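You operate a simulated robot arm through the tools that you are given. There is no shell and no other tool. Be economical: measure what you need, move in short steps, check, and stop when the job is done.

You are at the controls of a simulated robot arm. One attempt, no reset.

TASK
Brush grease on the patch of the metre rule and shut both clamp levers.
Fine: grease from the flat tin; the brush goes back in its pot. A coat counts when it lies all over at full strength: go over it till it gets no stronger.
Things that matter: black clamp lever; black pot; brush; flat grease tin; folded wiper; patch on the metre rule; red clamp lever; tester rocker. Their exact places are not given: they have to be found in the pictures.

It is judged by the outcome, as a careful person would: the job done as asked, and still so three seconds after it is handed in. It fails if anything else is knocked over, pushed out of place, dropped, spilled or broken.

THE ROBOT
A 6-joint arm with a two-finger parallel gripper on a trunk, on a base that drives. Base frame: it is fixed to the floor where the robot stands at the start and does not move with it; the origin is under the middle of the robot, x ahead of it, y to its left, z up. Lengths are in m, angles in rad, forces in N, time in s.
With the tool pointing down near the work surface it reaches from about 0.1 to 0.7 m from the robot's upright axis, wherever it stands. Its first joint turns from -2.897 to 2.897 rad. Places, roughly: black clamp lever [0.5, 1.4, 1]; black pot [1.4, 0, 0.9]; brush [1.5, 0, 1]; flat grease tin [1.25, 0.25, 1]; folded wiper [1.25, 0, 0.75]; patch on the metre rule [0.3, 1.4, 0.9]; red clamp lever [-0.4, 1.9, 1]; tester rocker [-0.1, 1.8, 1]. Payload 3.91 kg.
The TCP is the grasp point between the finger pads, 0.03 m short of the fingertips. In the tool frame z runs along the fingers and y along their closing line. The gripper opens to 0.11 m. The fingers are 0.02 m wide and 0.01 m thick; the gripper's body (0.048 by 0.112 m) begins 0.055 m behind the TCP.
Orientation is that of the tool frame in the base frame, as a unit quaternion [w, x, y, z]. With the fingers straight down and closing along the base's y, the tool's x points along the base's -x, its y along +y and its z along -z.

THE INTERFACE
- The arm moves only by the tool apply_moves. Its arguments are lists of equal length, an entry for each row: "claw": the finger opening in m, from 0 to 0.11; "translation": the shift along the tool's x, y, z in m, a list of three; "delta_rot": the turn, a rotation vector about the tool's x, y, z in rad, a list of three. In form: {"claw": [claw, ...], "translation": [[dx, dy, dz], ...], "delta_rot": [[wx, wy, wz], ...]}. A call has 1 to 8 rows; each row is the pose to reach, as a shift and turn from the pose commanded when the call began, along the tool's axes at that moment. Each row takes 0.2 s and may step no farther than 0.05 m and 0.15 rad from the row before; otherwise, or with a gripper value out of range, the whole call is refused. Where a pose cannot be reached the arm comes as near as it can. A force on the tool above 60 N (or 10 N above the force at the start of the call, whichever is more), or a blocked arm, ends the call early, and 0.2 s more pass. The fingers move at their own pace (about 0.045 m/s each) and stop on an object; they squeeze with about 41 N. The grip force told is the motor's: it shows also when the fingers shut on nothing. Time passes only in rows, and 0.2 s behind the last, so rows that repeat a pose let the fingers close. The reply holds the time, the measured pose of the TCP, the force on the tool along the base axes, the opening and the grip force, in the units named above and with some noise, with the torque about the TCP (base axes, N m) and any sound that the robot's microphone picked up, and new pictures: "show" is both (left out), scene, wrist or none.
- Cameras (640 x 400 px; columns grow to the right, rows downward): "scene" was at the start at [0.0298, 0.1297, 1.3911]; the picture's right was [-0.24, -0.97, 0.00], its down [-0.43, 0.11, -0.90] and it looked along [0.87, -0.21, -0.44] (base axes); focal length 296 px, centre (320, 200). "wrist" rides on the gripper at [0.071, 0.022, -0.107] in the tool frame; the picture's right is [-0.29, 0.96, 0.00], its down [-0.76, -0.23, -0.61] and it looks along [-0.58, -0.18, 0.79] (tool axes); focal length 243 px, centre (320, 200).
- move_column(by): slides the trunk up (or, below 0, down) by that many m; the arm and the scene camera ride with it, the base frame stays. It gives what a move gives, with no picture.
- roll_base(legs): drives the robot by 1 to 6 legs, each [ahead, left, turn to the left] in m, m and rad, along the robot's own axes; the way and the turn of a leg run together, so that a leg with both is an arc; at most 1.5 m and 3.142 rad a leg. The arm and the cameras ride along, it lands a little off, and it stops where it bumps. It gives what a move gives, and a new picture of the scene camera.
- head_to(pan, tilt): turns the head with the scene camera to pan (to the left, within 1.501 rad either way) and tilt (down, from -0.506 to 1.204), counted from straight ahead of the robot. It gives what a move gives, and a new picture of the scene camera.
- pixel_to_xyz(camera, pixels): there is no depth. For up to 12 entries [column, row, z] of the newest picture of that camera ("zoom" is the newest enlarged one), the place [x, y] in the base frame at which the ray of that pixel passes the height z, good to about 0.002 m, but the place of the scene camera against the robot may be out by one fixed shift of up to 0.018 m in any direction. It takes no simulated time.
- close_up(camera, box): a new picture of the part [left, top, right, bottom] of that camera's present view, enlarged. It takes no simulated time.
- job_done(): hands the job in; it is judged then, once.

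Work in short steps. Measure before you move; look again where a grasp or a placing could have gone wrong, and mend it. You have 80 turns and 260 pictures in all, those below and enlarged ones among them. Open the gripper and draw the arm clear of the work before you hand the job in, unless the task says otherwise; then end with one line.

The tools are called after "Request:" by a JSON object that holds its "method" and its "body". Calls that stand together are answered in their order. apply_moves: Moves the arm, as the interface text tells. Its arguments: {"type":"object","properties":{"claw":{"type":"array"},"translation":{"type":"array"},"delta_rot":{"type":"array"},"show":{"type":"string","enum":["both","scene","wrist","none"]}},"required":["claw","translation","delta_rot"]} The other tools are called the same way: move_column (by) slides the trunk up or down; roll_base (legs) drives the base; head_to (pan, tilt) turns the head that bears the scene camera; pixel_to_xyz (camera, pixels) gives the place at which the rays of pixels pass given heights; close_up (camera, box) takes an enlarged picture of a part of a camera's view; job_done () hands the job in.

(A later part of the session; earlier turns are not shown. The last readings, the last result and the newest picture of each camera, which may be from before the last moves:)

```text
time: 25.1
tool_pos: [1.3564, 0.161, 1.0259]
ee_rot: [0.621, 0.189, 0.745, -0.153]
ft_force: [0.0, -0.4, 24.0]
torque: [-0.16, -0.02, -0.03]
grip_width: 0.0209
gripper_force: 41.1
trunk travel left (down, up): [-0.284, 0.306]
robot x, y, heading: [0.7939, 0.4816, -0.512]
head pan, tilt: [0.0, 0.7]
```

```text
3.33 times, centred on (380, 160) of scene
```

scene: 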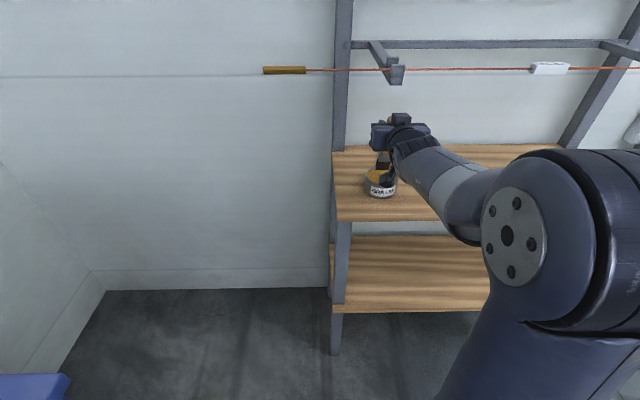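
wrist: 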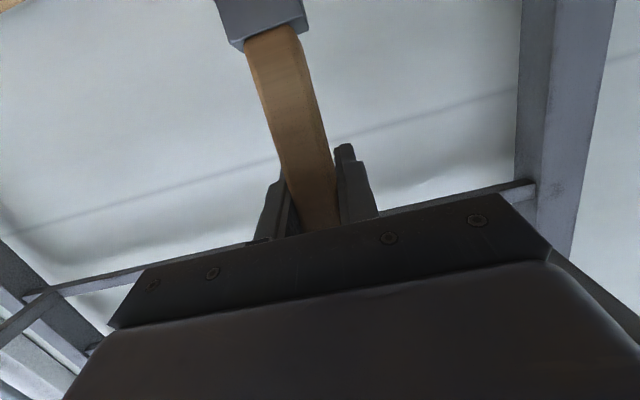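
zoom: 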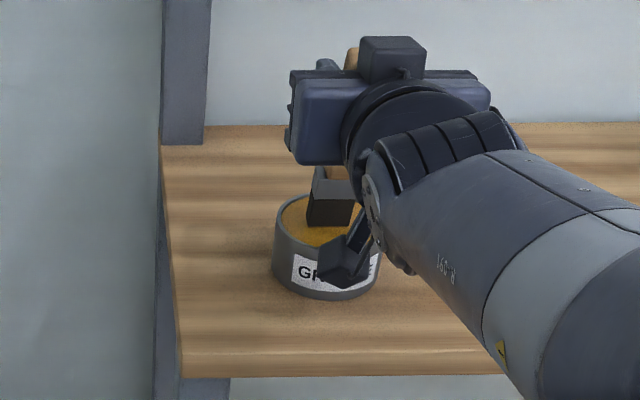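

Contact with the grease (24 N, TCP 1.026). I raise the trunk and look whether the bristles have taken grease.

Request:
{"method": "move_column", "body": {"by": 0.04}}

Request:
{"method": "close_up", "body": {"camera": "scene", "box": [350, 120, 430, 200]}}

```text
time: 25.9
tool_pos: [1.3589, 0.1589, 1.0578]
ee_rot: [0.616, 0.191, 0.749, -0.152]
ft_force: [-0.1, -0.5, 0.0]
torque: [-0.02, 0.02, -0.01]
grip_width: 0.0208
gripper_force: 41.3
trunk travel left (down, up): [-0.324, 0.266]
robot x, y, heading: [0.8008, 0.4796, -0.507]
head pan, tilt: [0.0, 0.7]
```

```text
5.00 times, centred on (390, 160) of scene
```

zoom: 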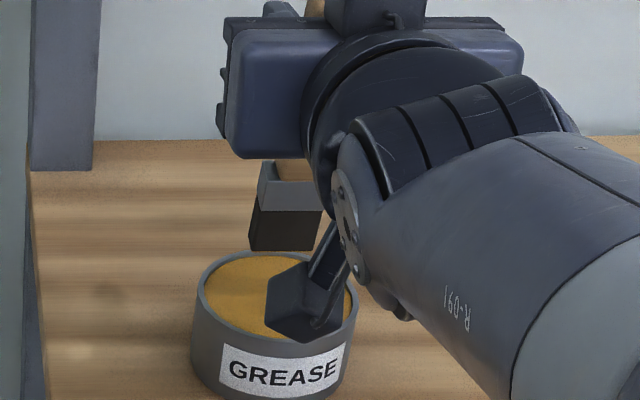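

To be surer of a good load, I dip again and dwell there about a second with a small swirl.

Request:
{"method": "move_column", "body": {"by": -0.036}}

Request:
{"method": "apply_moves", "body": {"claw": [0.0, 0.0, 0.0, 0.0], "translation": [[0, 0.006, 0], [0, -0.006, 0], [0, 0.006, 0], [0, 0, 0]], "delta_rot": [[0, 0, 0], [0, 0, 0], [0, 0, 0], [0, 0, 0]], "show": "none"}}

Request:
{"method": "move_column", "body": {"by": 0.036}}

Request:
{"method": "close_up", "body": {"camera": "scene", "box": [350, 120, 430, 200]}}

```text
time: 26.7
tool_pos: [1.3576, 0.1607, 1.0259]
ee_rot: [0.618, 0.19, 0.747, -0.153]
ft_force: [1.3, -1.3, 9.7]
torque: [-0.2, -0.19, 0.02]
grip_width: 0.0211
gripper_force: 41.5
trunk travel left (down, up): [-0.288, 0.302]
robot x, y, heading: [0.7982, 0.4801, -0.511]
head pan, tilt: [0.0, 0.7]
```

```text
time: 27.7
tool_pos: [1.3591, 0.1616, 1.0241]
ee_rot: [0.618, 0.19, 0.748, -0.152]
ft_force: [1.2, 4.4, 17.7]
torque: [0.34, -0.14, 0.04]
grip_width: 0.021
gripper_force: 41.1
trunk travel left (down, up): [-0.288, 0.302]
robot x, y, heading: [0.7949, 0.4808, -0.508]
head pan, tilt: [0.0, 0.7]
```

```text
time: 28.5
tool_pos: [1.3574, 0.1592, 1.0577]
ee_rot: [0.616, 0.191, 0.749, -0.152]
ft_force: [0.9, 0.3, 0.1]
torque: [-0.01, 0.0, -0.04]
grip_width: 0.0211
gripper_force: 41.1
trunk travel left (down, up): [-0.324, 0.266]
robot x, y, heading: [0.7962, 0.4814, -0.508]
head pan, tilt: [0.0, 0.7]
```

```text
5.00 times, centred on (390, 160) of scene
```

zoom: 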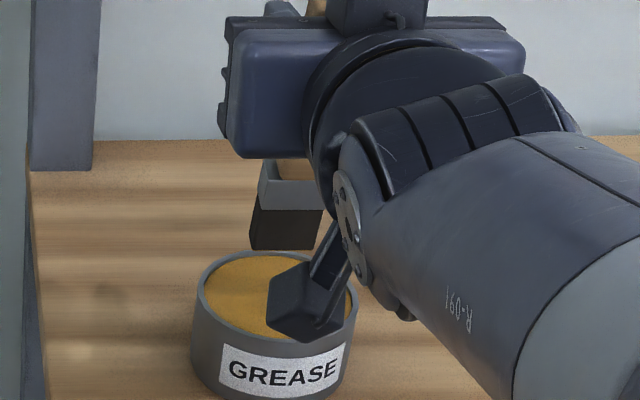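

Loaded. I back out from the shelf well clear, then turn to face the blue bench at a distance.

Request:
{"method": "roll_base", "body": {"legs": [[-0.6, 0, 0], [0, -0.3, 0], [0, 0, 1.59]]}}

Request:
{"method": "close_up", "body": {"camera": "scene", "box": [160, 80, 480, 280]}}

```text
time: 37.4
tool_pos: [0.4408, 1.0802, 1.0588]
ee_rot: [0.542, -0.398, 0.662, 0.331]
ft_force: [-0.2, 0.4, -0.9]
torque: [0.02, -0.03, -0.01]
grip_width: 0.0211
gripper_force: 41.1
trunk travel left (down, up): [-0.324, 0.266]
robot x, y, heading: [0.1301, 0.5164, 1.069]
head pan, tilt: [0.0, 0.7]
```

scene: 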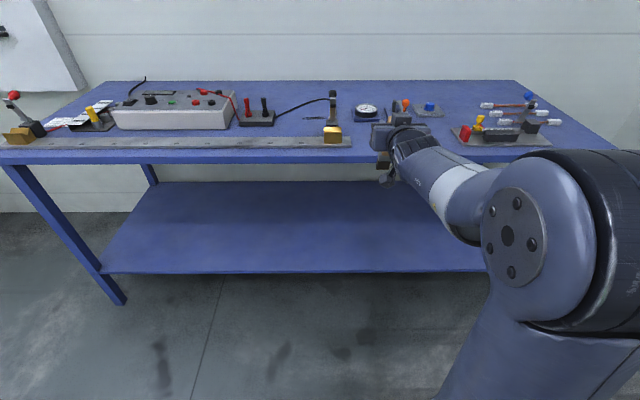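

```text
2.00 times, centred on (320, 180) of scene
```

zoom: 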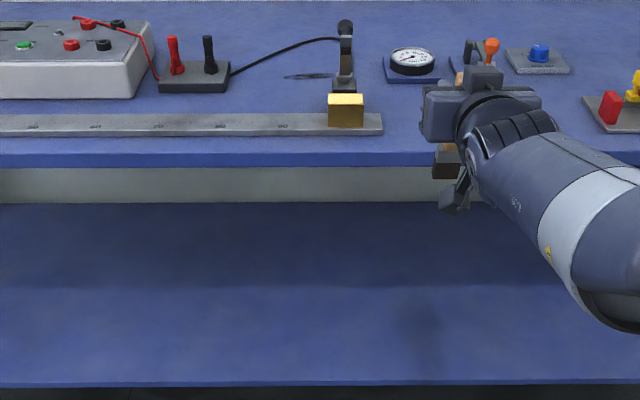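

I look for the patch along the rule (rows about 140) and at the clamps.

Request:
{"method": "close_up", "body": {"camera": "scene", "box": [0, 80, 130, 165]}}

Request:
{"method": "close_up", "body": {"camera": "scene", "box": [110, 85, 240, 165]}}

Request:
{"method": "close_up", "body": {"camera": "scene", "box": [230, 80, 360, 165]}}

```text
4.71 times, centred on (65, 122) of scene
```

zoom: 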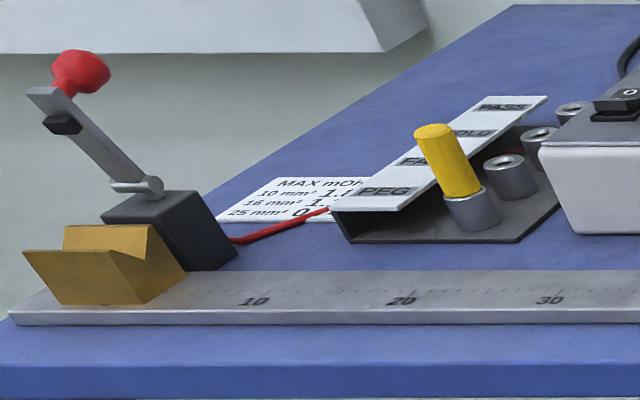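

```text
4.92 times, centred on (175, 125) of scene
```

zoom: 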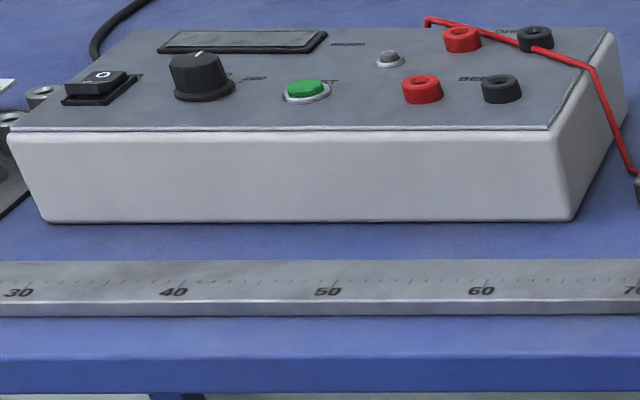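

```text
4.71 times, centred on (295, 122) of scene
```

zoom: 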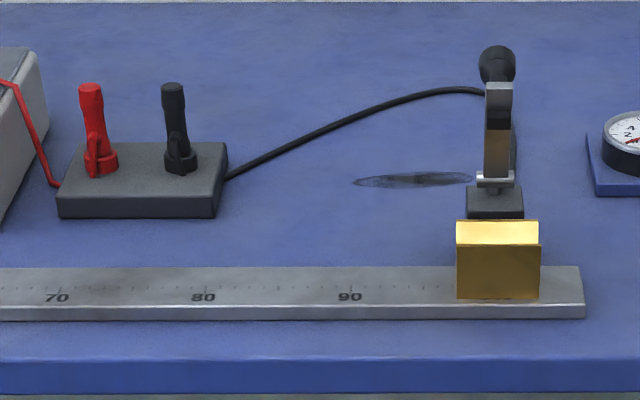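

No patch is plain yet; I enlarge the rule between 60 and 100 more strongly.

Request:
{"method": "close_up", "body": {"camera": "scene", "box": [226, 120, 290, 160]}}

Request:
{"method": "close_up", "body": {"camera": "scene", "box": [286, 120, 350, 160]}}

Request:
{"method": "pixel_to_xyz", "body": {"camera": "scene", "pixels": [[272, 141, 0.87], [302, 141, 0.87], [241, 141, 0.87], [350, 139, 0.87], [4, 146, 0.87], [333, 141, 0.87], [22, 142, 0.87], [319, 118, 0.86], [350, 151, 0.86]]}}

```text
10.00 times, centred on (258, 140) of scene
```

zoom: 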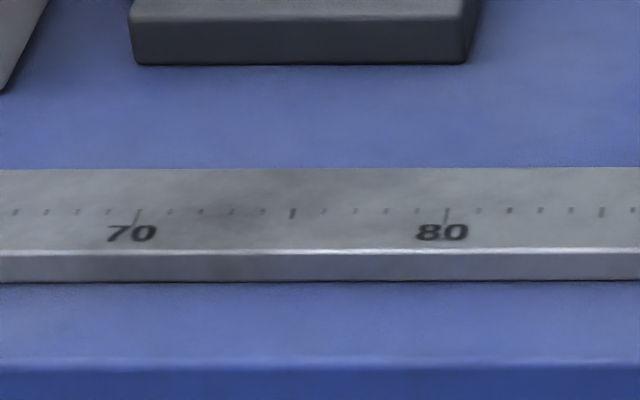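

```text
10.00 times, centred on (318, 140) of scene
```

zoom: 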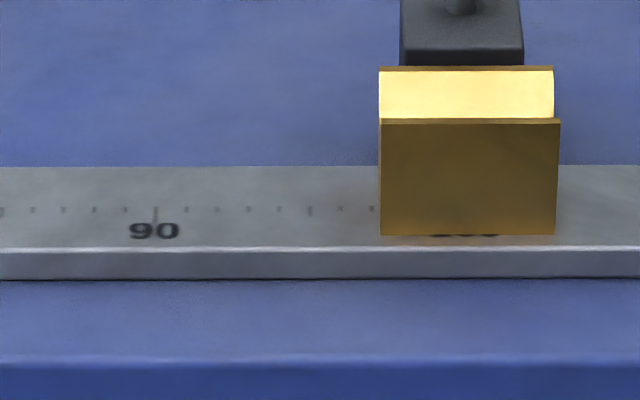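

```text
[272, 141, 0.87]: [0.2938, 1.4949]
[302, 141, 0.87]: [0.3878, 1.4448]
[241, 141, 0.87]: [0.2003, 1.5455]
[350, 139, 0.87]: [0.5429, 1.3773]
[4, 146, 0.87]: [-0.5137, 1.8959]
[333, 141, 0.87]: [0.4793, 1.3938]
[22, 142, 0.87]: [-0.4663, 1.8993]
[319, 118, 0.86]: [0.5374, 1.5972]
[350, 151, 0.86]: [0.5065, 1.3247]
```

A faintly darker zone seems to lie near 70–76, but I need a closer look: I drive left 0.2 and ahead 0.12 and tilt the head down.

Request:
{"method": "roll_base", "body": {"legs": [[0, 0.22, 0], [0.12, 0, 0]]}}

Request:
{"method": "close_up", "body": {"camera": "scene", "box": [190, 100, 350, 200]}}

Request:
{"method": "close_up", "body": {"camera": "scene", "box": [320, 100, 480, 200]}}

```text
time: 40.0
tool_pos: [0.3049, 1.2899, 1.0587]
ee_rot: [0.541, -0.399, 0.661, 0.332]
ft_force: [0.6, 0.2, -0.7]
torque: [0.04, 0.0, -0.04]
grip_width: 0.021
gripper_force: 41.1
trunk travel left (down, up): [-0.324, 0.266]
robot x, y, heading: [-0.0105, 0.7254, 1.073]
head pan, tilt: [0.0, 0.7]
```

scene: 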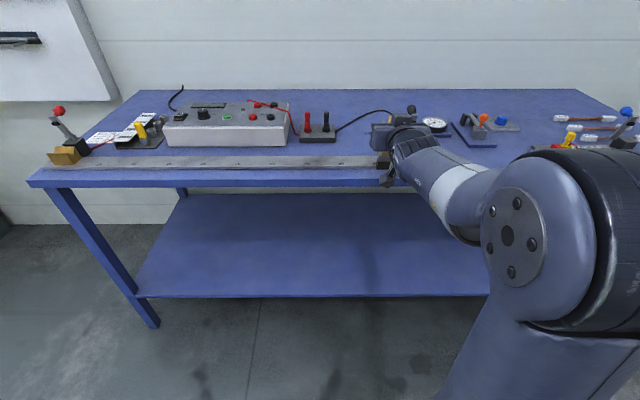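

```text
4.00 times, centred on (270, 150) of scene
```

zoom: 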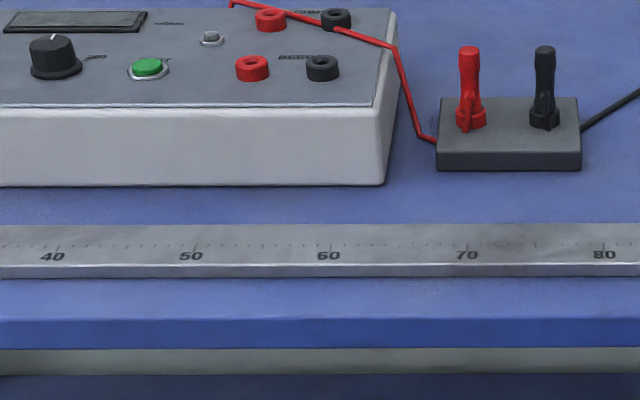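

```text
4.00 times, centred on (400, 150) of scene
```

zoom: 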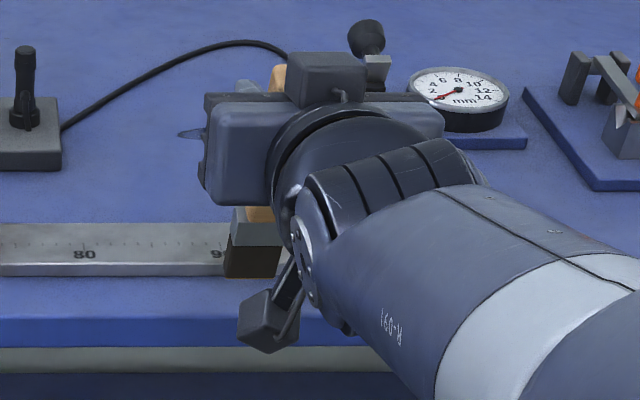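

The stretch around 66–77 looks a little darker; I enlarge it strongly.

Request:
{"method": "close_up", "body": {"camera": "scene", "box": [290, 145, 354, 180]}}

Request:
{"method": "close_up", "body": {"camera": "scene", "box": [326, 145, 390, 180]}}

Request:
{"method": "close_up", "body": {"camera": "scene", "box": [230, 145, 294, 180]}}

```text
10.00 times, centred on (322, 162) of scene
```

zoom: 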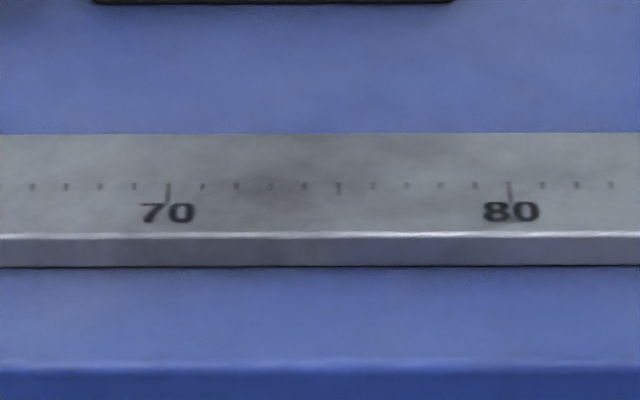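

```text
10.00 times, centred on (358, 162) of scene
```

zoom: 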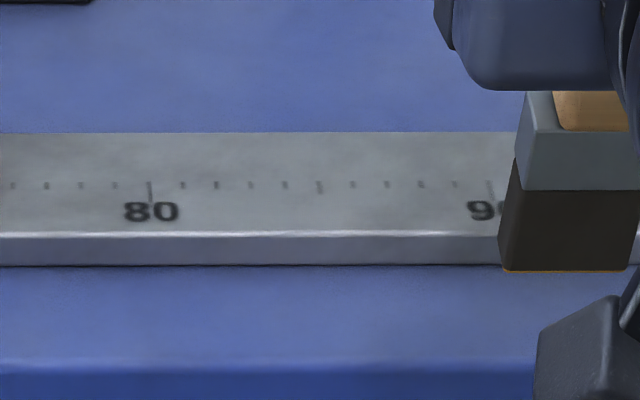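

```text
10.00 times, centred on (262, 162) of scene
```

zoom: 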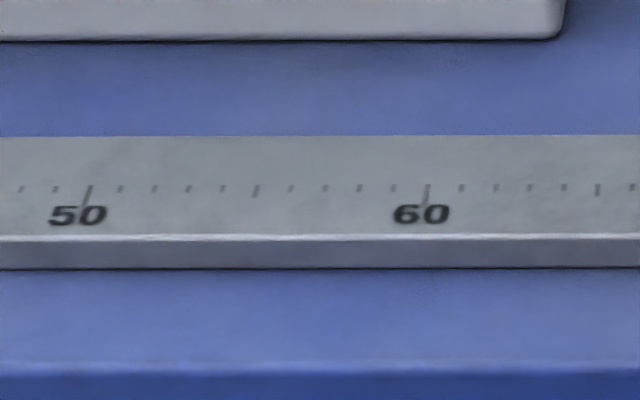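

The patch is the smudge between about 70 and 76 (middle at zoom (268,185), scene (316.8,160.5)); the bristle ends show a grease-coloured line. I measure it and the bristle end.

Request:
{"method": "pixel_to_xyz", "body": {"camera": "scene", "pixels": [[316.8, 160.5, 0.87], [307, 160.5, 0.87], [327, 160.5, 0.87], [316.8, 155.5, 0.87], [316.8, 165, 0.87], [316.8, 168.7, 0.86], [384, 168.7, 0.94], [376.5, 168.5, 0.94], [390.5, 168.5, 0.94]]}}

```text
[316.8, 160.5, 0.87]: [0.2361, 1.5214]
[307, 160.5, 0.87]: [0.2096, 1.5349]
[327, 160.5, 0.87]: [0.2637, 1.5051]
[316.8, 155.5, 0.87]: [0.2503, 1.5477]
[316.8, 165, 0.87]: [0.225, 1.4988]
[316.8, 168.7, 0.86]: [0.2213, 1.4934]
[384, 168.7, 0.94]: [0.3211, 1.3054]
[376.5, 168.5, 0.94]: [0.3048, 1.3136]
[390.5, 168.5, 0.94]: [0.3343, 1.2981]
```

The patch's middle is near (0.230,1.524) after correction, and true tip (0.315,1.308). I first pitch the tool down a bit (brush near upright, arm more at ease), then drive.

Request:
{"method": "apply_moves", "body": {"claw": [0.0, 0.0, 0.0], "translation": [[0, 0, 0], [0, 0, 0], [0, 0, 0]], "delta_rot": [[0, 0.1, 0], [0, 0.22, 0], [0, 0.22, 0]], "show": "none"}}

Request:
{"method": "roll_base", "body": {"legs": [[0, 0.178, 0], [0.13, 0, 0]]}}

Request:
{"method": "head_to", "body": {"pan": 0.0, "tilt": 0.85}}

Request:
{"method": "close_up", "body": {"camera": "scene", "box": [300, 80, 460, 180]}}

```text
time: 40.8
tool_pos: [0.3003, 1.2917, 1.0584]
ee_rot: [0.513, -0.415, 0.678, 0.323]
ft_force: [0.1, 1.4, -1.2]
torque: [0.01, 0.02, 0.02]
grip_width: 0.021
gripper_force: 41.5
out of reach, approached as far as the arm can: row 2, 3
trunk travel left (down, up): [-0.324, 0.266]
robot x, y, heading: [-0.0095, 0.725, 1.077]
head pan, tilt: [0.0, 0.7]
```

```text
time: 43.1
tool_pos: [0.2054, 1.4918, 1.0586]
ee_rot: [0.513, -0.415, 0.678, 0.324]
ft_force: [0.1, 0.0, -0.3]
torque: [0.0, 0.0, 0.01]
grip_width: 0.0211
gripper_force: 41.6
trunk travel left (down, up): [-0.324, 0.266]
robot x, y, heading: [-0.103, 0.9252, 1.077]
head pan, tilt: [0.0, 0.7]
```

scene: 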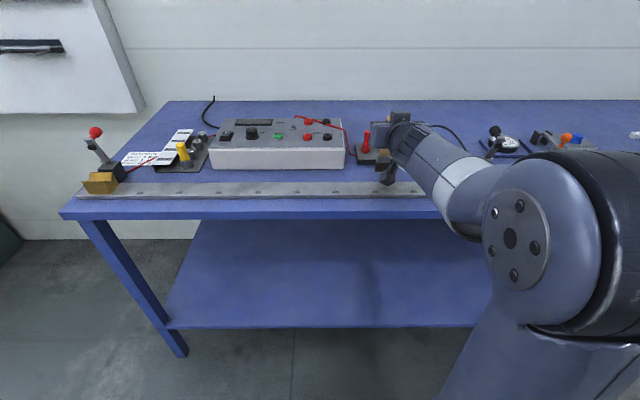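

```text
time: 43.9
tool_pos: [0.2055, 1.4921, 1.0586]
ee_rot: [0.513, -0.416, 0.678, 0.324]
ft_force: [0.2, 0.4, -0.7]
torque: [-0.02, 0.01, -0.01]
grip_width: 0.0213
gripper_force: 41.0
trunk travel left (down, up): [-0.324, 0.266]
robot x, y, heading: [-0.1062, 0.9293, 1.074]
head pan, tilt: [0.0, 0.85]
```

scene: 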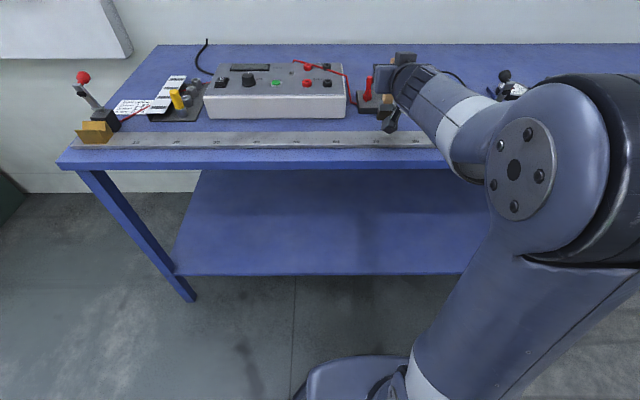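

```text
4.00 times, centred on (380, 130) of scene
```

zoom: 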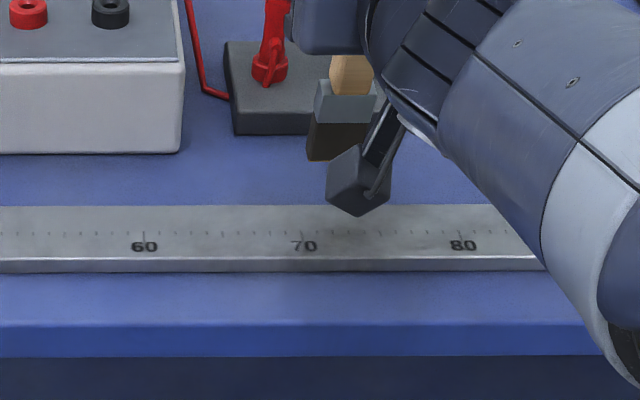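

Bristles (zoom (335,158)) hang behind mark 72; the patch middle (73) needs about 0.028 m ahead and 0.011 m right. I move so and lower to just above the rule.

Request:
{"method": "apply_moves", "body": {"claw": [0.0, 0.0, 0.0, 0.0], "translation": [[-0.0074, -0.012, 0.027], [0.014, -0.012, 0.033], [0.034, -0.012, 0.0385], [0.046, -0.012, 0.042]], "delta_rot": [[0, 0, 0], [0, 0, 0], [0, 0, 0], [0, 0, 0]], "show": "scene"}}

Request:
{"method": "close_up", "body": {"camera": "scene", "box": [320, 100, 440, 175]}}

```text
time: 44.9
tool_pos: [0.2274, 1.5131, 1.0033]
ee_rot: [0.514, -0.415, 0.677, 0.324]
ft_force: [0.9, -0.4, -0.6]
torque: [0.01, 0.01, 0.0]
grip_width: 0.021
gripper_force: 41.4
trunk travel left (down, up): [-0.324, 0.266]
robot x, y, heading: [-0.1048, 0.9233, 1.076]
head pan, tilt: [0.0, 0.85]
```

scene: 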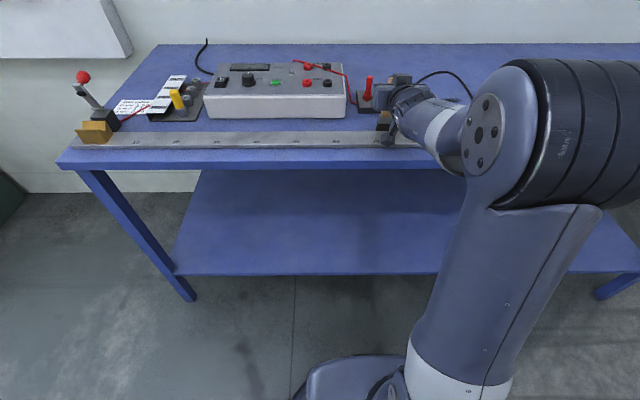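

```text
5.33 times, centred on (380, 138) of scene
```

zoom: 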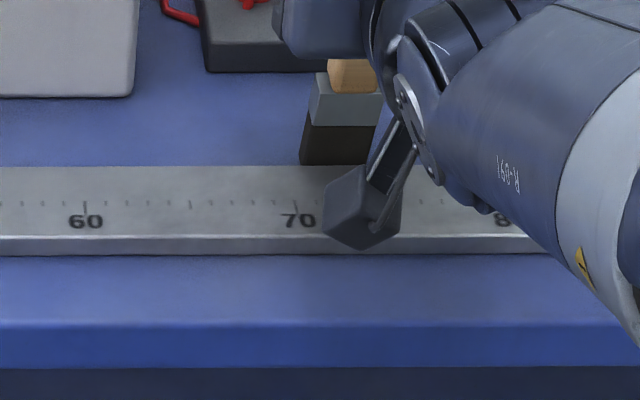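

In view the bristles (300–370,165) stand at the rule's back edge near mark 71.8; I come back 0.02 m, right 0.012 m, then lower to touch.

Request:
{"method": "apply_moves", "body": {"claw": [0.0, 0.0, 0.0, 0.0], "translation": [[0.0053, -0.011, -0.0193], [0.0149, -0.011, -0.0166], [0.0197, -0.011, -0.0153], [0.0197, -0.011, -0.0153]], "delta_rot": [[0, 0, 0], [0, 0, 0], [0, 0, 0], [0, 0, 0]], "show": "none"}}

Request:
{"method": "close_up", "body": {"camera": "scene", "box": [320, 100, 440, 175]}}

```text
time: 45.9
tool_pos: [0.2269, 1.4881, 0.9963]
ee_rot: [0.519, -0.413, 0.673, 0.327]
ft_force: [-6.2, -3.6, 41.1]
torque: [-0.15, 0.11, 0.04]
grip_width: 0.0214
gripper_force: 41.1
trunk travel left (down, up): [-0.324, 0.266]
robot x, y, heading: [-0.1041, 0.9265, 1.074]
head pan, tilt: [0.0, 0.85]
```

```text
5.33 times, centred on (380, 138) of scene
```

zoom: 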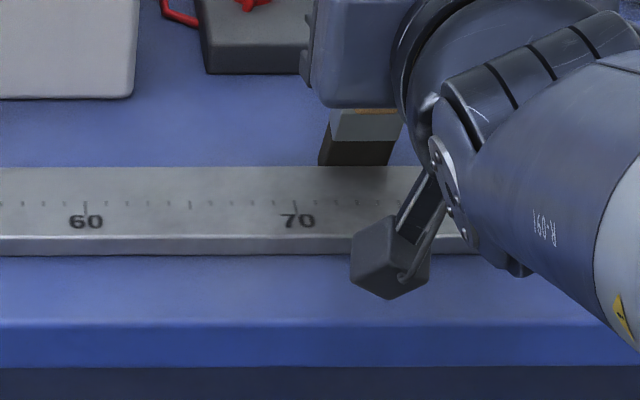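

The bristles seem to touch behind the rule (bottom edge at the rule's back edge row 165), so the brush is longer than thought. I lift 0.03 m and look.

Request:
{"method": "apply_moves", "body": {"claw": [0.0, 0.0], "translation": [[-0.034, 0, -0.009], [-0.034, 0, -0.009]], "delta_rot": [[0, 0, 0], [0, 0, 0]], "show": "none"}}

Request:
{"method": "close_up", "body": {"camera": "scene", "box": [340, 110, 420, 160]}}

```text
time: 46.5
tool_pos: [0.2286, 1.489, 1.022]
ee_rot: [0.512, -0.415, 0.679, 0.322]
ft_force: [0.2, -0.3, -0.7]
torque: [-0.01, -0.01, 0.01]
grip_width: 0.021
gripper_force: 41.2
trunk travel left (down, up): [-0.324, 0.266]
robot x, y, heading: [-0.1084, 0.9221, 1.076]
head pan, tilt: [0.0, 0.85]
```

```text
8.00 times, centred on (380, 135) of scene
```

zoom: 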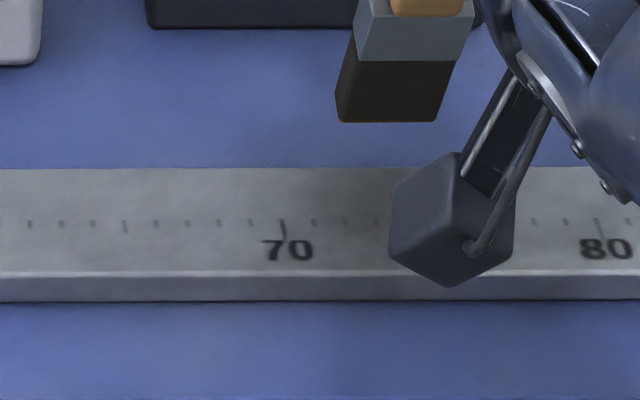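

No smear is seen. I triangulate the bristle end from its two heights, to get its true length.

Request:
{"method": "pixel_to_xyz", "body": {"camera": "scene", "pixels": [[386.6, 131.6, 0.86], [386.6, 131.6, 0.87], [386.6, 131.6, 0.88], [386.6, 131.6, 0.89], [388.1, 125.2, 0.886], [388.1, 125.2, 0.896], [388.1, 125.2, 0.906], [388.1, 125.2, 0.916]]}}

```text
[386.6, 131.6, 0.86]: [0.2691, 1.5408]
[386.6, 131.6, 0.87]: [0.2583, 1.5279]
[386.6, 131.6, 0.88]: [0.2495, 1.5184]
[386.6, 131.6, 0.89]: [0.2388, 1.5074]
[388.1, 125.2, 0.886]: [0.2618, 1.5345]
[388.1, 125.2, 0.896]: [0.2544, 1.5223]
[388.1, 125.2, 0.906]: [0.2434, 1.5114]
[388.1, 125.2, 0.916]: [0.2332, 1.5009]
```

I check the rule's height by comparing mark 70 in this view with the earlier one.

Request:
{"method": "pixel_to_xyz", "body": {"camera": "scene", "pixels": [[375.4, 138.3, 0.86], [375.4, 138.3, 0.87], [375.4, 138.3, 0.88], [375.4, 138.3, 0.9], [375.4, 138.3, 0.92], [375, 143.6, 0.87], [375, 131, 0.87], [375, 147.5, 0.86]]}}

Request:
{"method": "close_up", "body": {"camera": "wrist", "box": [0, 0, 640, 400]}}

```text
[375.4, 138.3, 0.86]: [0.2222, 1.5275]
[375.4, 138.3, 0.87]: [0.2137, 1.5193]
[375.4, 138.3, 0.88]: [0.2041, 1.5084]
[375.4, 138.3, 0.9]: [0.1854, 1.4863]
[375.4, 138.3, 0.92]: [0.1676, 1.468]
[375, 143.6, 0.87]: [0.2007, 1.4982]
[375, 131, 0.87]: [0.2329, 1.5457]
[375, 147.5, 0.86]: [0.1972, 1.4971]
```

```text
1.00 times, centred on (320, 200) of wrist
```

zoom: 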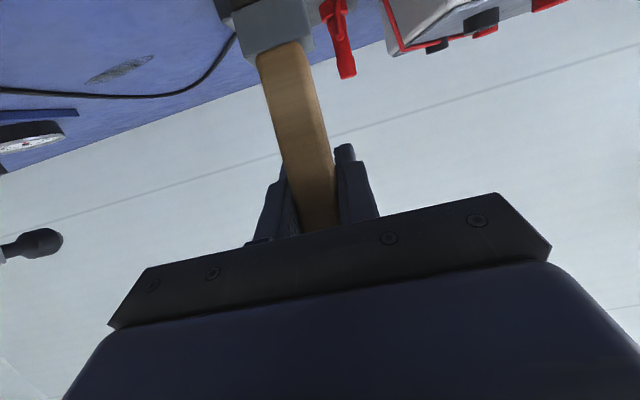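

Judging by the picture alone, the bristles must come about 0.035 m nearer to be on the rule's middle. I do that and lower gently by 0.012 m.

Request:
{"method": "apply_moves", "body": {"claw": [0.0, 0.0, 0.0, 0.0], "translation": [[0.0093, 0.001, -0.0337], [0.015, 0.001, -0.032], [0.0205, 0.001, -0.0305], [0.0205, 0.001, -0.0305]], "delta_rot": [[0, 0, 0], [0, 0, 0], [0, 0, 0], [0, 0, 0]], "show": "none"}}

Request:
{"method": "close_up", "body": {"camera": "scene", "box": [340, 110, 420, 160]}}

```text
time: 47.5
tool_pos: [0.2128, 1.4602, 1.0113]
ee_rot: [0.514, -0.414, 0.678, 0.324]
ft_force: [-0.4, 1.0, -0.8]
torque: [-0.02, 0.03, 0.03]
grip_width: 0.0212
gripper_force: 40.8
trunk travel left (down, up): [-0.324, 0.266]
robot x, y, heading: [-0.1054, 0.929, 1.079]
head pan, tilt: [0.0, 0.85]
```

```text
8.00 times, centred on (380, 135) of scene
```

zoom: 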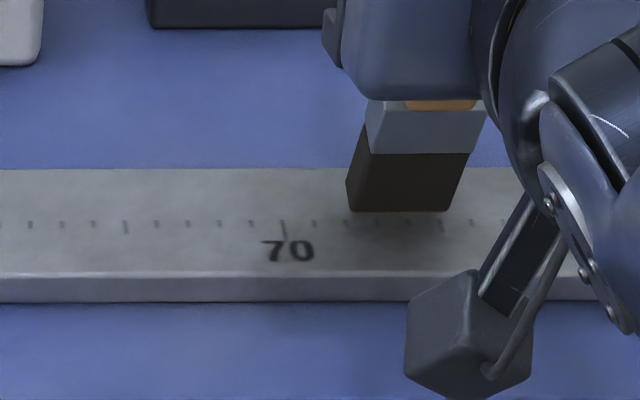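

The bristles now hang over the rule's middle at 72.5–75.5. I lower 0.007 m.

Request:
{"method": "apply_moves", "body": {"claw": [0.0, 0.0], "translation": [[0.0068, 0, 0.0018], [0.0068, 0, 0.0018]], "delta_rot": [[0, 0, 0], [0, 0, 0]], "show": "none"}}

Request:
{"method": "close_up", "body": {"camera": "scene", "box": [340, 110, 420, 160]}}

```text
time: 48.0
tool_pos: [0.213, 1.4592, 1.0079]
ee_rot: [0.516, -0.415, 0.675, 0.326]
ft_force: [1.3, -0.3, 19.9]
torque: [0.13, -0.39, 0.01]
grip_width: 0.021
gripper_force: 41.1
trunk travel left (down, up): [-0.324, 0.266]
robot x, y, heading: [-0.101, 0.9256, 1.067]
head pan, tilt: [0.0, 0.85]
```

```text
8.00 times, centred on (380, 135) of scene
```

zoom: 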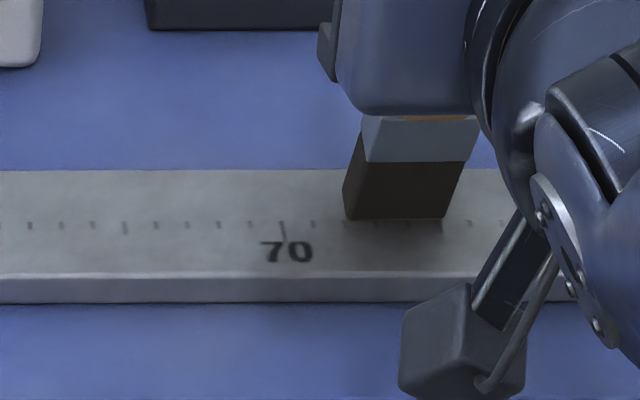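

Contact with the rule at 20 N. I stroke along the rule ±0.03 m at this depth and look.

Request:
{"method": "apply_moves", "body": {"claw": [0.0, 0.0, 0.0, 0.0, 0.0, 0.0], "translation": [[0, 0.015, 0], [0, 0.03, 0], [0, 0.0, 0], [0, -0.028, 0], [0, 0, 0], [0, 0.028, 0]], "delta_rot": [[0, 0, 0], [0, 0, 0], [0, 0, 0], [0, 0, 0], [0, 0, 0], [0, 0, 0]], "show": "none"}}

Request:
{"method": "close_up", "body": {"camera": "scene", "box": [340, 110, 420, 160]}}

```text
time: 49.5
tool_pos: [0.189, 1.4706, 1.0074]
ee_rot: [0.513, -0.416, 0.676, 0.325]
ft_force: [6.4, -2.6, 22.1]
torque: [0.08, -0.7, -0.12]
grip_width: 0.0215
gripper_force: 41.2
trunk travel left (down, up): [-0.324, 0.266]
robot x, y, heading: [-0.1097, 0.9298, 1.068]
head pan, tilt: [0.0, 0.85]
```

```text
8.00 times, centred on (380, 135) of scene
```

zoom: 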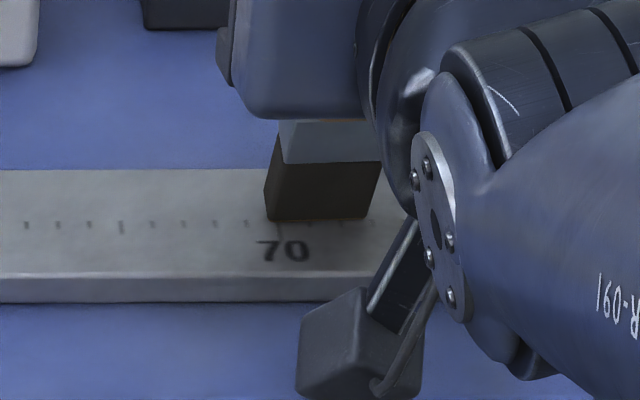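

To see the coat, I lift slightly and go right 0.11 m, where the arm leaves the patch in sight.

Request:
{"method": "apply_moves", "body": {"claw": [0.0, 0.0, 0.0, 0.0], "translation": [[-0.0194, 0, -0.005], [-0.0194, -0.045, -0.005], [-0.0194, -0.09, -0.005], [-0.0194, -0.12, -0.005]], "delta_rot": [[0, 0, 0], [0, 0, 0], [0, 0, 0], [0, 0, 0]], "show": "none"}}

Request:
{"method": "close_up", "body": {"camera": "scene", "box": [350, 110, 430, 160]}}

```text
time: 50.5
tool_pos: [0.2953, 1.4189, 1.0218]
ee_rot: [0.512, -0.415, 0.679, 0.323]
ft_force: [-0.2, 0.7, 0.5]
torque: [0.01, -0.01, -0.01]
grip_width: 0.0212
gripper_force: 41.1
trunk travel left (down, up): [-0.324, 0.266]
robot x, y, heading: [-0.1066, 0.9284, 1.073]
head pan, tilt: [0.0, 0.85]
```

```text
8.00 times, centred on (390, 135) of scene
```

zoom: 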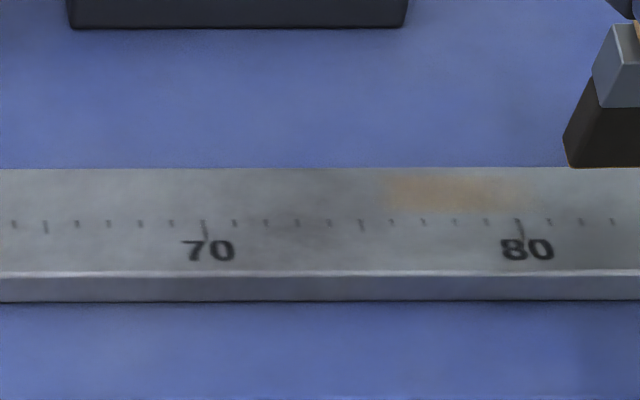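

Grease lies at 76–80, fading outside what the patch takes; so the true patch begins about 76 and goes right. I lower again and stroke from 75 to 86, ending on a nearer line.

Request:
{"method": "apply_moves", "body": {"claw": [0.0, 0.0, 0.0, 0.0, 0.0, 0.0, 0.0, 0.0], "translation": [[0.0194, 0, 0.005], [0.0194, -0.03, 0.005], [0.0194, 0.01, 0.005], [0.0194, 0.055, 0.005], [0.0247, 0.055, -0.0143], [0.0247, 0.01, -0.0143], [0.0247, -0.03, -0.0143], [0.0247, 0.0, -0.0143]], "delta_rot": [[0, 0, 0], [0, 0, 0], [0, 0, 0], [0, 0, 0], [0, 0, 0], [0, 0, 0], [0, 0, 0], [0, 0, 0]], "show": "none"}}

Request:
{"method": "close_up", "body": {"camera": "scene", "box": [360, 110, 440, 160]}}

```text
time: 52.2
tool_pos: [0.2865, 1.3999, 1.0048]
ee_rot: [0.516, -0.414, 0.677, 0.324]
ft_force: [5.2, -4.2, 26.5]
torque: [-0.02, -0.58, -0.13]
grip_width: 0.0211
gripper_force: 41.4
trunk travel left (down, up): [-0.324, 0.266]
robot x, y, heading: [-0.1032, 0.9267, 1.077]
head pan, tilt: [0.0, 0.85]
```

```text
8.00 times, centred on (400, 135) of scene
```

zoom: 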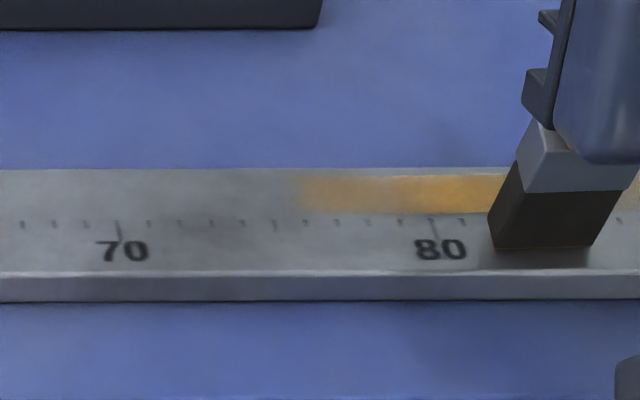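

The patch is a strip on the rear half of the rule (rows 173–213) from 76 rightward. I lift and go right to see its right end.

Request:
{"method": "apply_moves", "body": {"claw": [0.0, 0.0, 0.0, 0.0], "translation": [[-0.0245, -0.0007, 0.014], [-0.0245, -0.03, 0.014], [-0.0245, -0.065, 0.014], [-0.0245, -0.065, 0.014]], "delta_rot": [[0, 0, 0], [0, 0, 0], [0, 0, 0], [0, 0, 0]], "show": "scene"}}

Request:
{"method": "close_up", "body": {"camera": "scene", "box": [380, 110, 460, 160]}}

```text
time: 53.2
tool_pos: [0.354, 1.3878, 1.0215]
ee_rot: [0.512, -0.415, 0.679, 0.323]
ft_force: [-0.3, 0.6, -1.1]
torque: [0.0, -0.02, 0.0]
grip_width: 0.0207
gripper_force: 40.9
trunk travel left (down, up): [-0.324, 0.266]
robot x, y, heading: [-0.1058, 0.9239, 1.07]
head pan, tilt: [0.0, 0.85]
```

scene: 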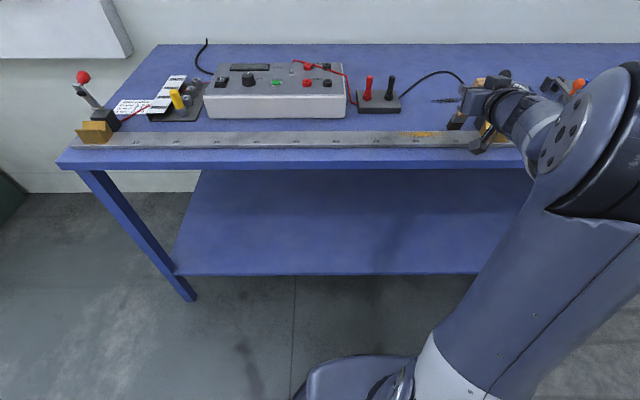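

```text
8.00 times, centred on (420, 135) of scene
```

zoom: 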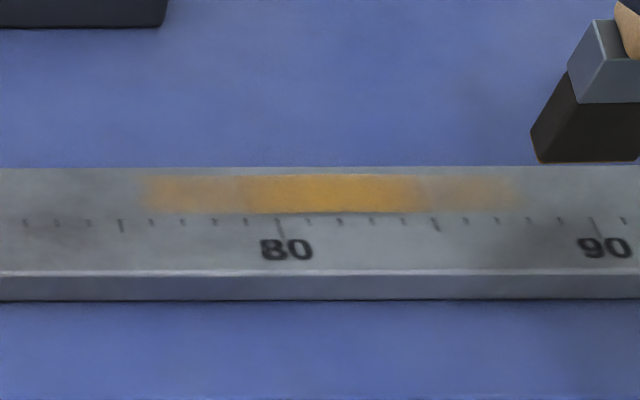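

The strip so far spans 75.8–87.5, stronger where passed twice. I lower and sweep back and forth from 91 to 75.

Request:
{"method": "apply_moves", "body": {"claw": [0.0, 0.0, 0.0, 0.0, 0.0, 0.0, 0.0, 0.0], "translation": [[0.0192, 0, 0.0053], [0.0192, -0.01, 0.0053], [0.0192, 0.035, 0.0053], [0.0192, 0.08, 0.0053], [0.0192, 0.125, 0.0053], [0.0192, 0.08, 0.0053], [0.0192, 0.035, 0.0053], [0.0192, -0.01, 0.0053]], "delta_rot": [[0, 0, 0], [0, 0, 0], [0, 0, 0], [0, 0, 0], [0, 0, 0], [0, 0, 0], [0, 0, 0], [0, 0, 0]], "show": "none"}}

Request:
{"method": "close_up", "body": {"camera": "scene", "box": [380, 110, 460, 160]}}

```text
time: 55.0
tool_pos: [0.3605, 1.3826, 1.0044]
ee_rot: [0.515, -0.415, 0.676, 0.324]
ft_force: [-2.8, 3.7, 21.6]
torque: [0.65, -0.15, 0.1]
grip_width: 0.0209
gripper_force: 40.4
trunk travel left (down, up): [-0.324, 0.266]
robot x, y, heading: [-0.1083, 0.9294, 1.08]
head pan, tilt: [0.0, 0.85]
```

```text
8.00 times, centred on (420, 135) of scene
```

zoom: 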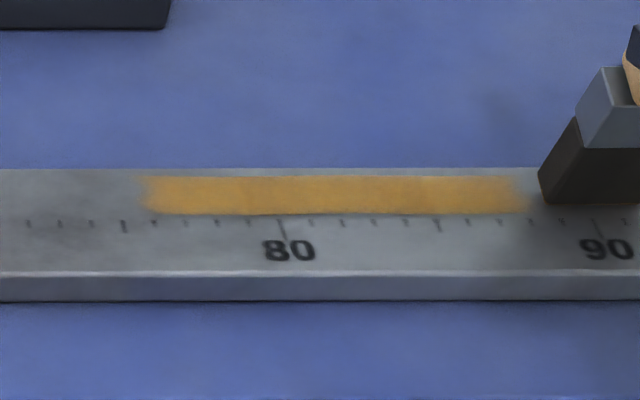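

The coat now shows an end-to-end strip 75.8–87.8 with sharp right end. I go over it again on lines 8 mm farther and 8 mm nearer, so that edges get full strength.

Request:
{"method": "apply_moves", "body": {"claw": [0.0, 0.0, 0.0, 0.0, 0.0, 0.0, 0.0, 0.0], "translation": [[-0.0021, 0, 0.0077], [-0.0021, 0.045, 0.0077], [-0.0021, 0.09, 0.0077], [-0.0021, 0.138, 0.0077], [0.0021, 0.138, -0.0077], [0.0021, 0.09, -0.0077], [0.0021, 0.045, -0.0077], [0.0021, 0, -0.0077]], "delta_rot": [[0, 0, 0], [0, 0, 0], [0, 0, 0], [0, 0, 0], [0, 0, 0], [0, 0, 0], [0, 0, 0], [0, 0, 0]], "show": "none"}}

Request:
{"method": "close_up", "body": {"camera": "scene", "box": [380, 110, 460, 160]}}

```text
time: 56.9
tool_pos: [0.3583, 1.3767, 1.0033]
ee_rot: [0.514, -0.415, 0.678, 0.323]
ft_force: [-2.0, 3.0, 17.7]
torque: [0.48, -0.22, 0.08]
grip_width: 0.0212
gripper_force: 41.6
trunk travel left (down, up): [-0.324, 0.266]
robot x, y, heading: [-0.1055, 0.9248, 1.075]
head pan, tilt: [0.0, 0.85]
```

```text
8.00 times, centred on (420, 135) of scene
```

zoom: 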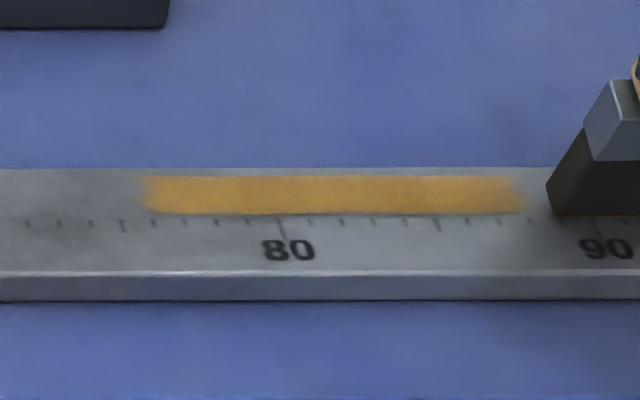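

Colour looks even; two more sweeps along the middle line to see if it gets any stronger.

Request:
{"method": "apply_moves", "body": {"claw": [0.0, 0.0, 0.0, 0.0, 0.0, 0.0, 0.0, 0.0], "translation": [[-0.0021, 0, 0.0077], [-0.0021, 0.045, 0.0077], [-0.0021, 0.09, 0.0077], [-0.0021, 0.138, 0.0077], [-0.0031, 0.138, 0.0116], [-0.0031, 0.09, 0.0116], [-0.0031, 0.045, 0.0116], [-0.0031, 0, 0.0116]], "delta_rot": [[0, 0, 0], [0, 0, 0], [0, 0, 0], [0, 0, 0], [0, 0, 0], [0, 0, 0], [0, 0, 0], [0, 0, 0]], "show": "none"}}

Request:
{"method": "close_up", "body": {"camera": "scene", "box": [380, 110, 460, 160]}}

```text
time: 58.6
tool_pos: [0.3624, 1.3884, 1.0029]
ee_rot: [0.514, -0.415, 0.677, 0.323]
ft_force: [-0.3, 2.8, 13.2]
torque: [0.48, -0.26, 0.06]
grip_width: 0.0213
gripper_force: 41.2
trunk travel left (down, up): [-0.324, 0.266]
robot x, y, heading: [-0.1089, 0.9217, 1.075]
head pan, tilt: [0.0, 0.85]
```

```text
8.00 times, centred on (420, 135) of scene
```

zoom: 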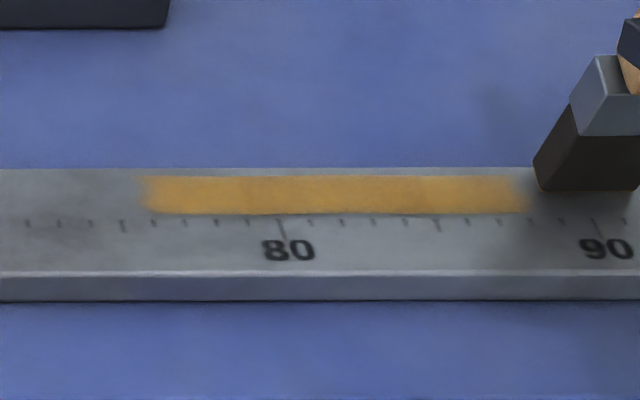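

The coat no longer grows stronger and is even. I lift, bring the arm back before the robot, and keep the brush gripped.

Request:
{"method": "apply_moves", "body": {"claw": [0.0, 0.0, 0.0, 0.0, 0.0, 0.0, 0.0], "translation": [[-0.024, 0, -0.0066], [-0.0483, 0, -0.0133], [-0.0483, 0.047, -0.0133], [-0.0483, 0.094, -0.0133], [-0.0483, 0.14, -0.0133], [-0.0483, 0.186, -0.0133], [-0.0483, 0.186, -0.0133]], "delta_rot": [[0, 0, 0], [0, 0, 0], [0, 0, 0], [0, 0, 0], [0, 0, 0], [0, 0, 0], [0, 0, 0]], "show": "none"}}

Request:
{"method": "roll_base", "body": {"legs": [[-0.35, 0, 0]]}}

Request:
{"method": "close_up", "body": {"camera": "scene", "box": [300, 40, 460, 140]}}

```text
time: 60.2
tool_pos: [0.1965, 1.4696, 1.054]
ee_rot: [0.513, -0.415, 0.678, 0.323]
ft_force: [-0.3, 0.8, -1.1]
torque: [0.0, 0.01, -0.03]
grip_width: 0.021
gripper_force: 41.2
trunk travel left (down, up): [-0.324, 0.266]
robot x, y, heading: [-0.1056, 0.9218, 1.075]
head pan, tilt: [0.0, 0.85]
```

```text
time: 62.5
tool_pos: [0.0314, 1.1655, 1.0541]
ee_rot: [0.513, -0.416, 0.678, 0.324]
ft_force: [-0.4, 0.4, -0.1]
torque: [-0.03, 0.0, 0.04]
grip_width: 0.0214
gripper_force: 41.2
trunk travel left (down, up): [-0.324, 0.266]
robot x, y, heading: [-0.272, 0.6199, 1.073]
head pan, tilt: [0.0, 0.85]
```

scene: 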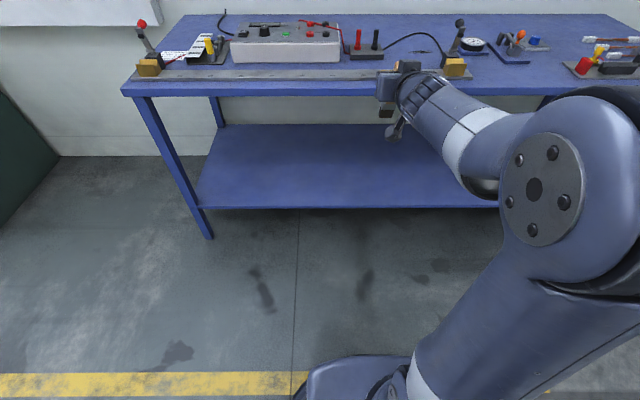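

```text
4.00 times, centred on (380, 90) of scene
```

zoom: 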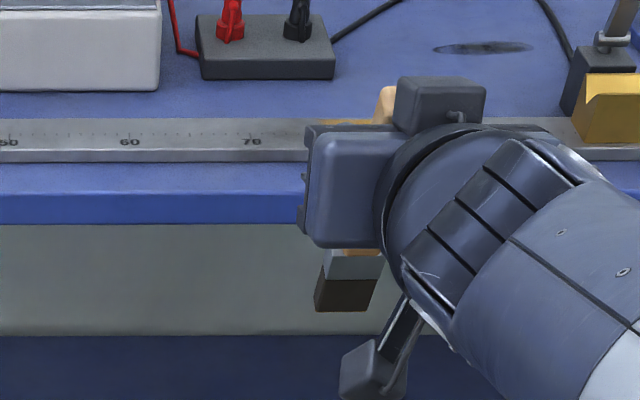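

Bristles still in hand. I turn to the shelf heading and drive most of the way, then correct from the reading.

Request:
{"method": "roll_base", "body": {"legs": [[0, 0, -1.583], [0, 0.33, 0], [0.7, 0, 0]]}}

Request:
{"method": "head_to", "body": {"pan": 0.0, "tilt": 0.7}}

```text
time: 72.0
tool_pos: [1.0314, 0.2456, 1.0531]
ee_rot: [0.59, 0.194, 0.771, -0.14]
ft_force: [-0.2, -0.4, -1.0]
torque: [0.0, -0.03, -0.06]
grip_width: 0.0212
gripper_force: 41.0
trunk travel left (down, up): [-0.324, 0.266]
robot x, y, heading: [0.4948, 0.5603, -0.516]
head pan, tilt: [0.0, 0.85]
```

scene: 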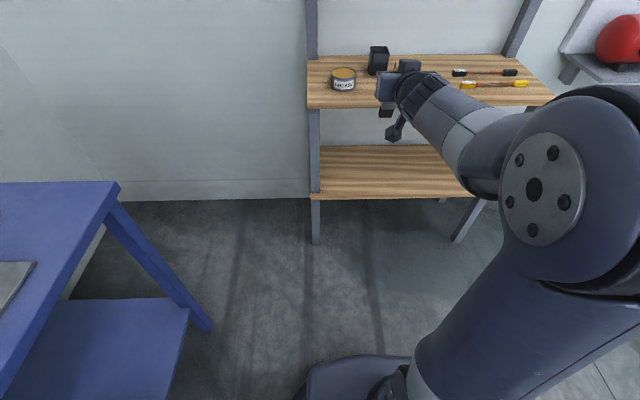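

```text
time: 72.7
tool_pos: [1.032, 0.2472, 1.0525]
ee_rot: [0.59, 0.194, 0.771, -0.141]
ft_force: [0.4, -0.5, 0.7]
torque: [0.03, 0.06, 0.02]
grip_width: 0.0211
gripper_force: 40.7
trunk travel left (down, up): [-0.324, 0.266]
robot x, y, heading: [0.4959, 0.5614, -0.517]
head pan, tilt: [0.0, 0.7]
```

scene: 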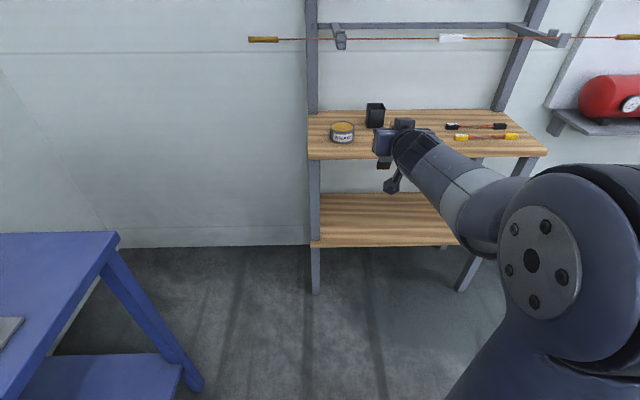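

TCP is 0.438 m short of the pot's depth and should be 0.016 m farther left to enter between tin and pot. I drive 0.3 m first.

Request:
{"method": "roll_base", "body": {"legs": [[0, 0.016, 0.005], [0.3, 0, 0]]}}

Request:
{"method": "close_up", "body": {"camera": "scene", "box": [320, 60, 450, 240]}}

```text
time: 75.1
tool_pos: [1.3023, 0.1154, 1.0532]
ee_rot: [0.59, 0.192, 0.772, -0.138]
ft_force: [0.8, 0.6, -0.3]
torque: [-0.01, 0.01, 0.0]
grip_width: 0.0213
gripper_force: 40.3
trunk travel left (down, up): [-0.324, 0.266]
robot x, y, heading: [0.7609, 0.4288, -0.51]
head pan, tilt: [0.0, 0.7]
```

scene: 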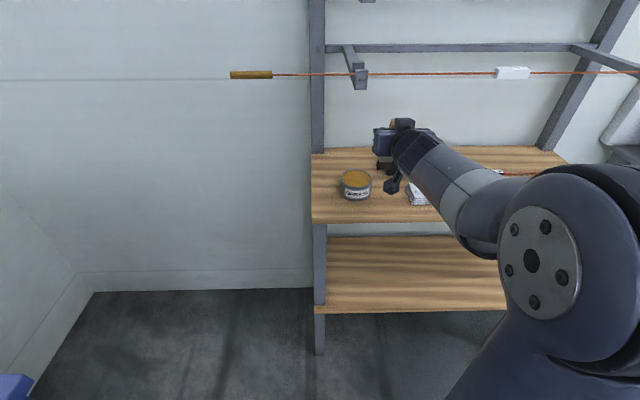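

```text
2.22 times, centred on (385, 150) of scene
```

zoom: 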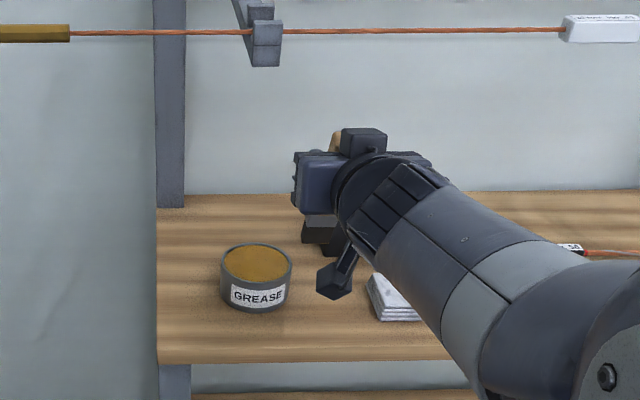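

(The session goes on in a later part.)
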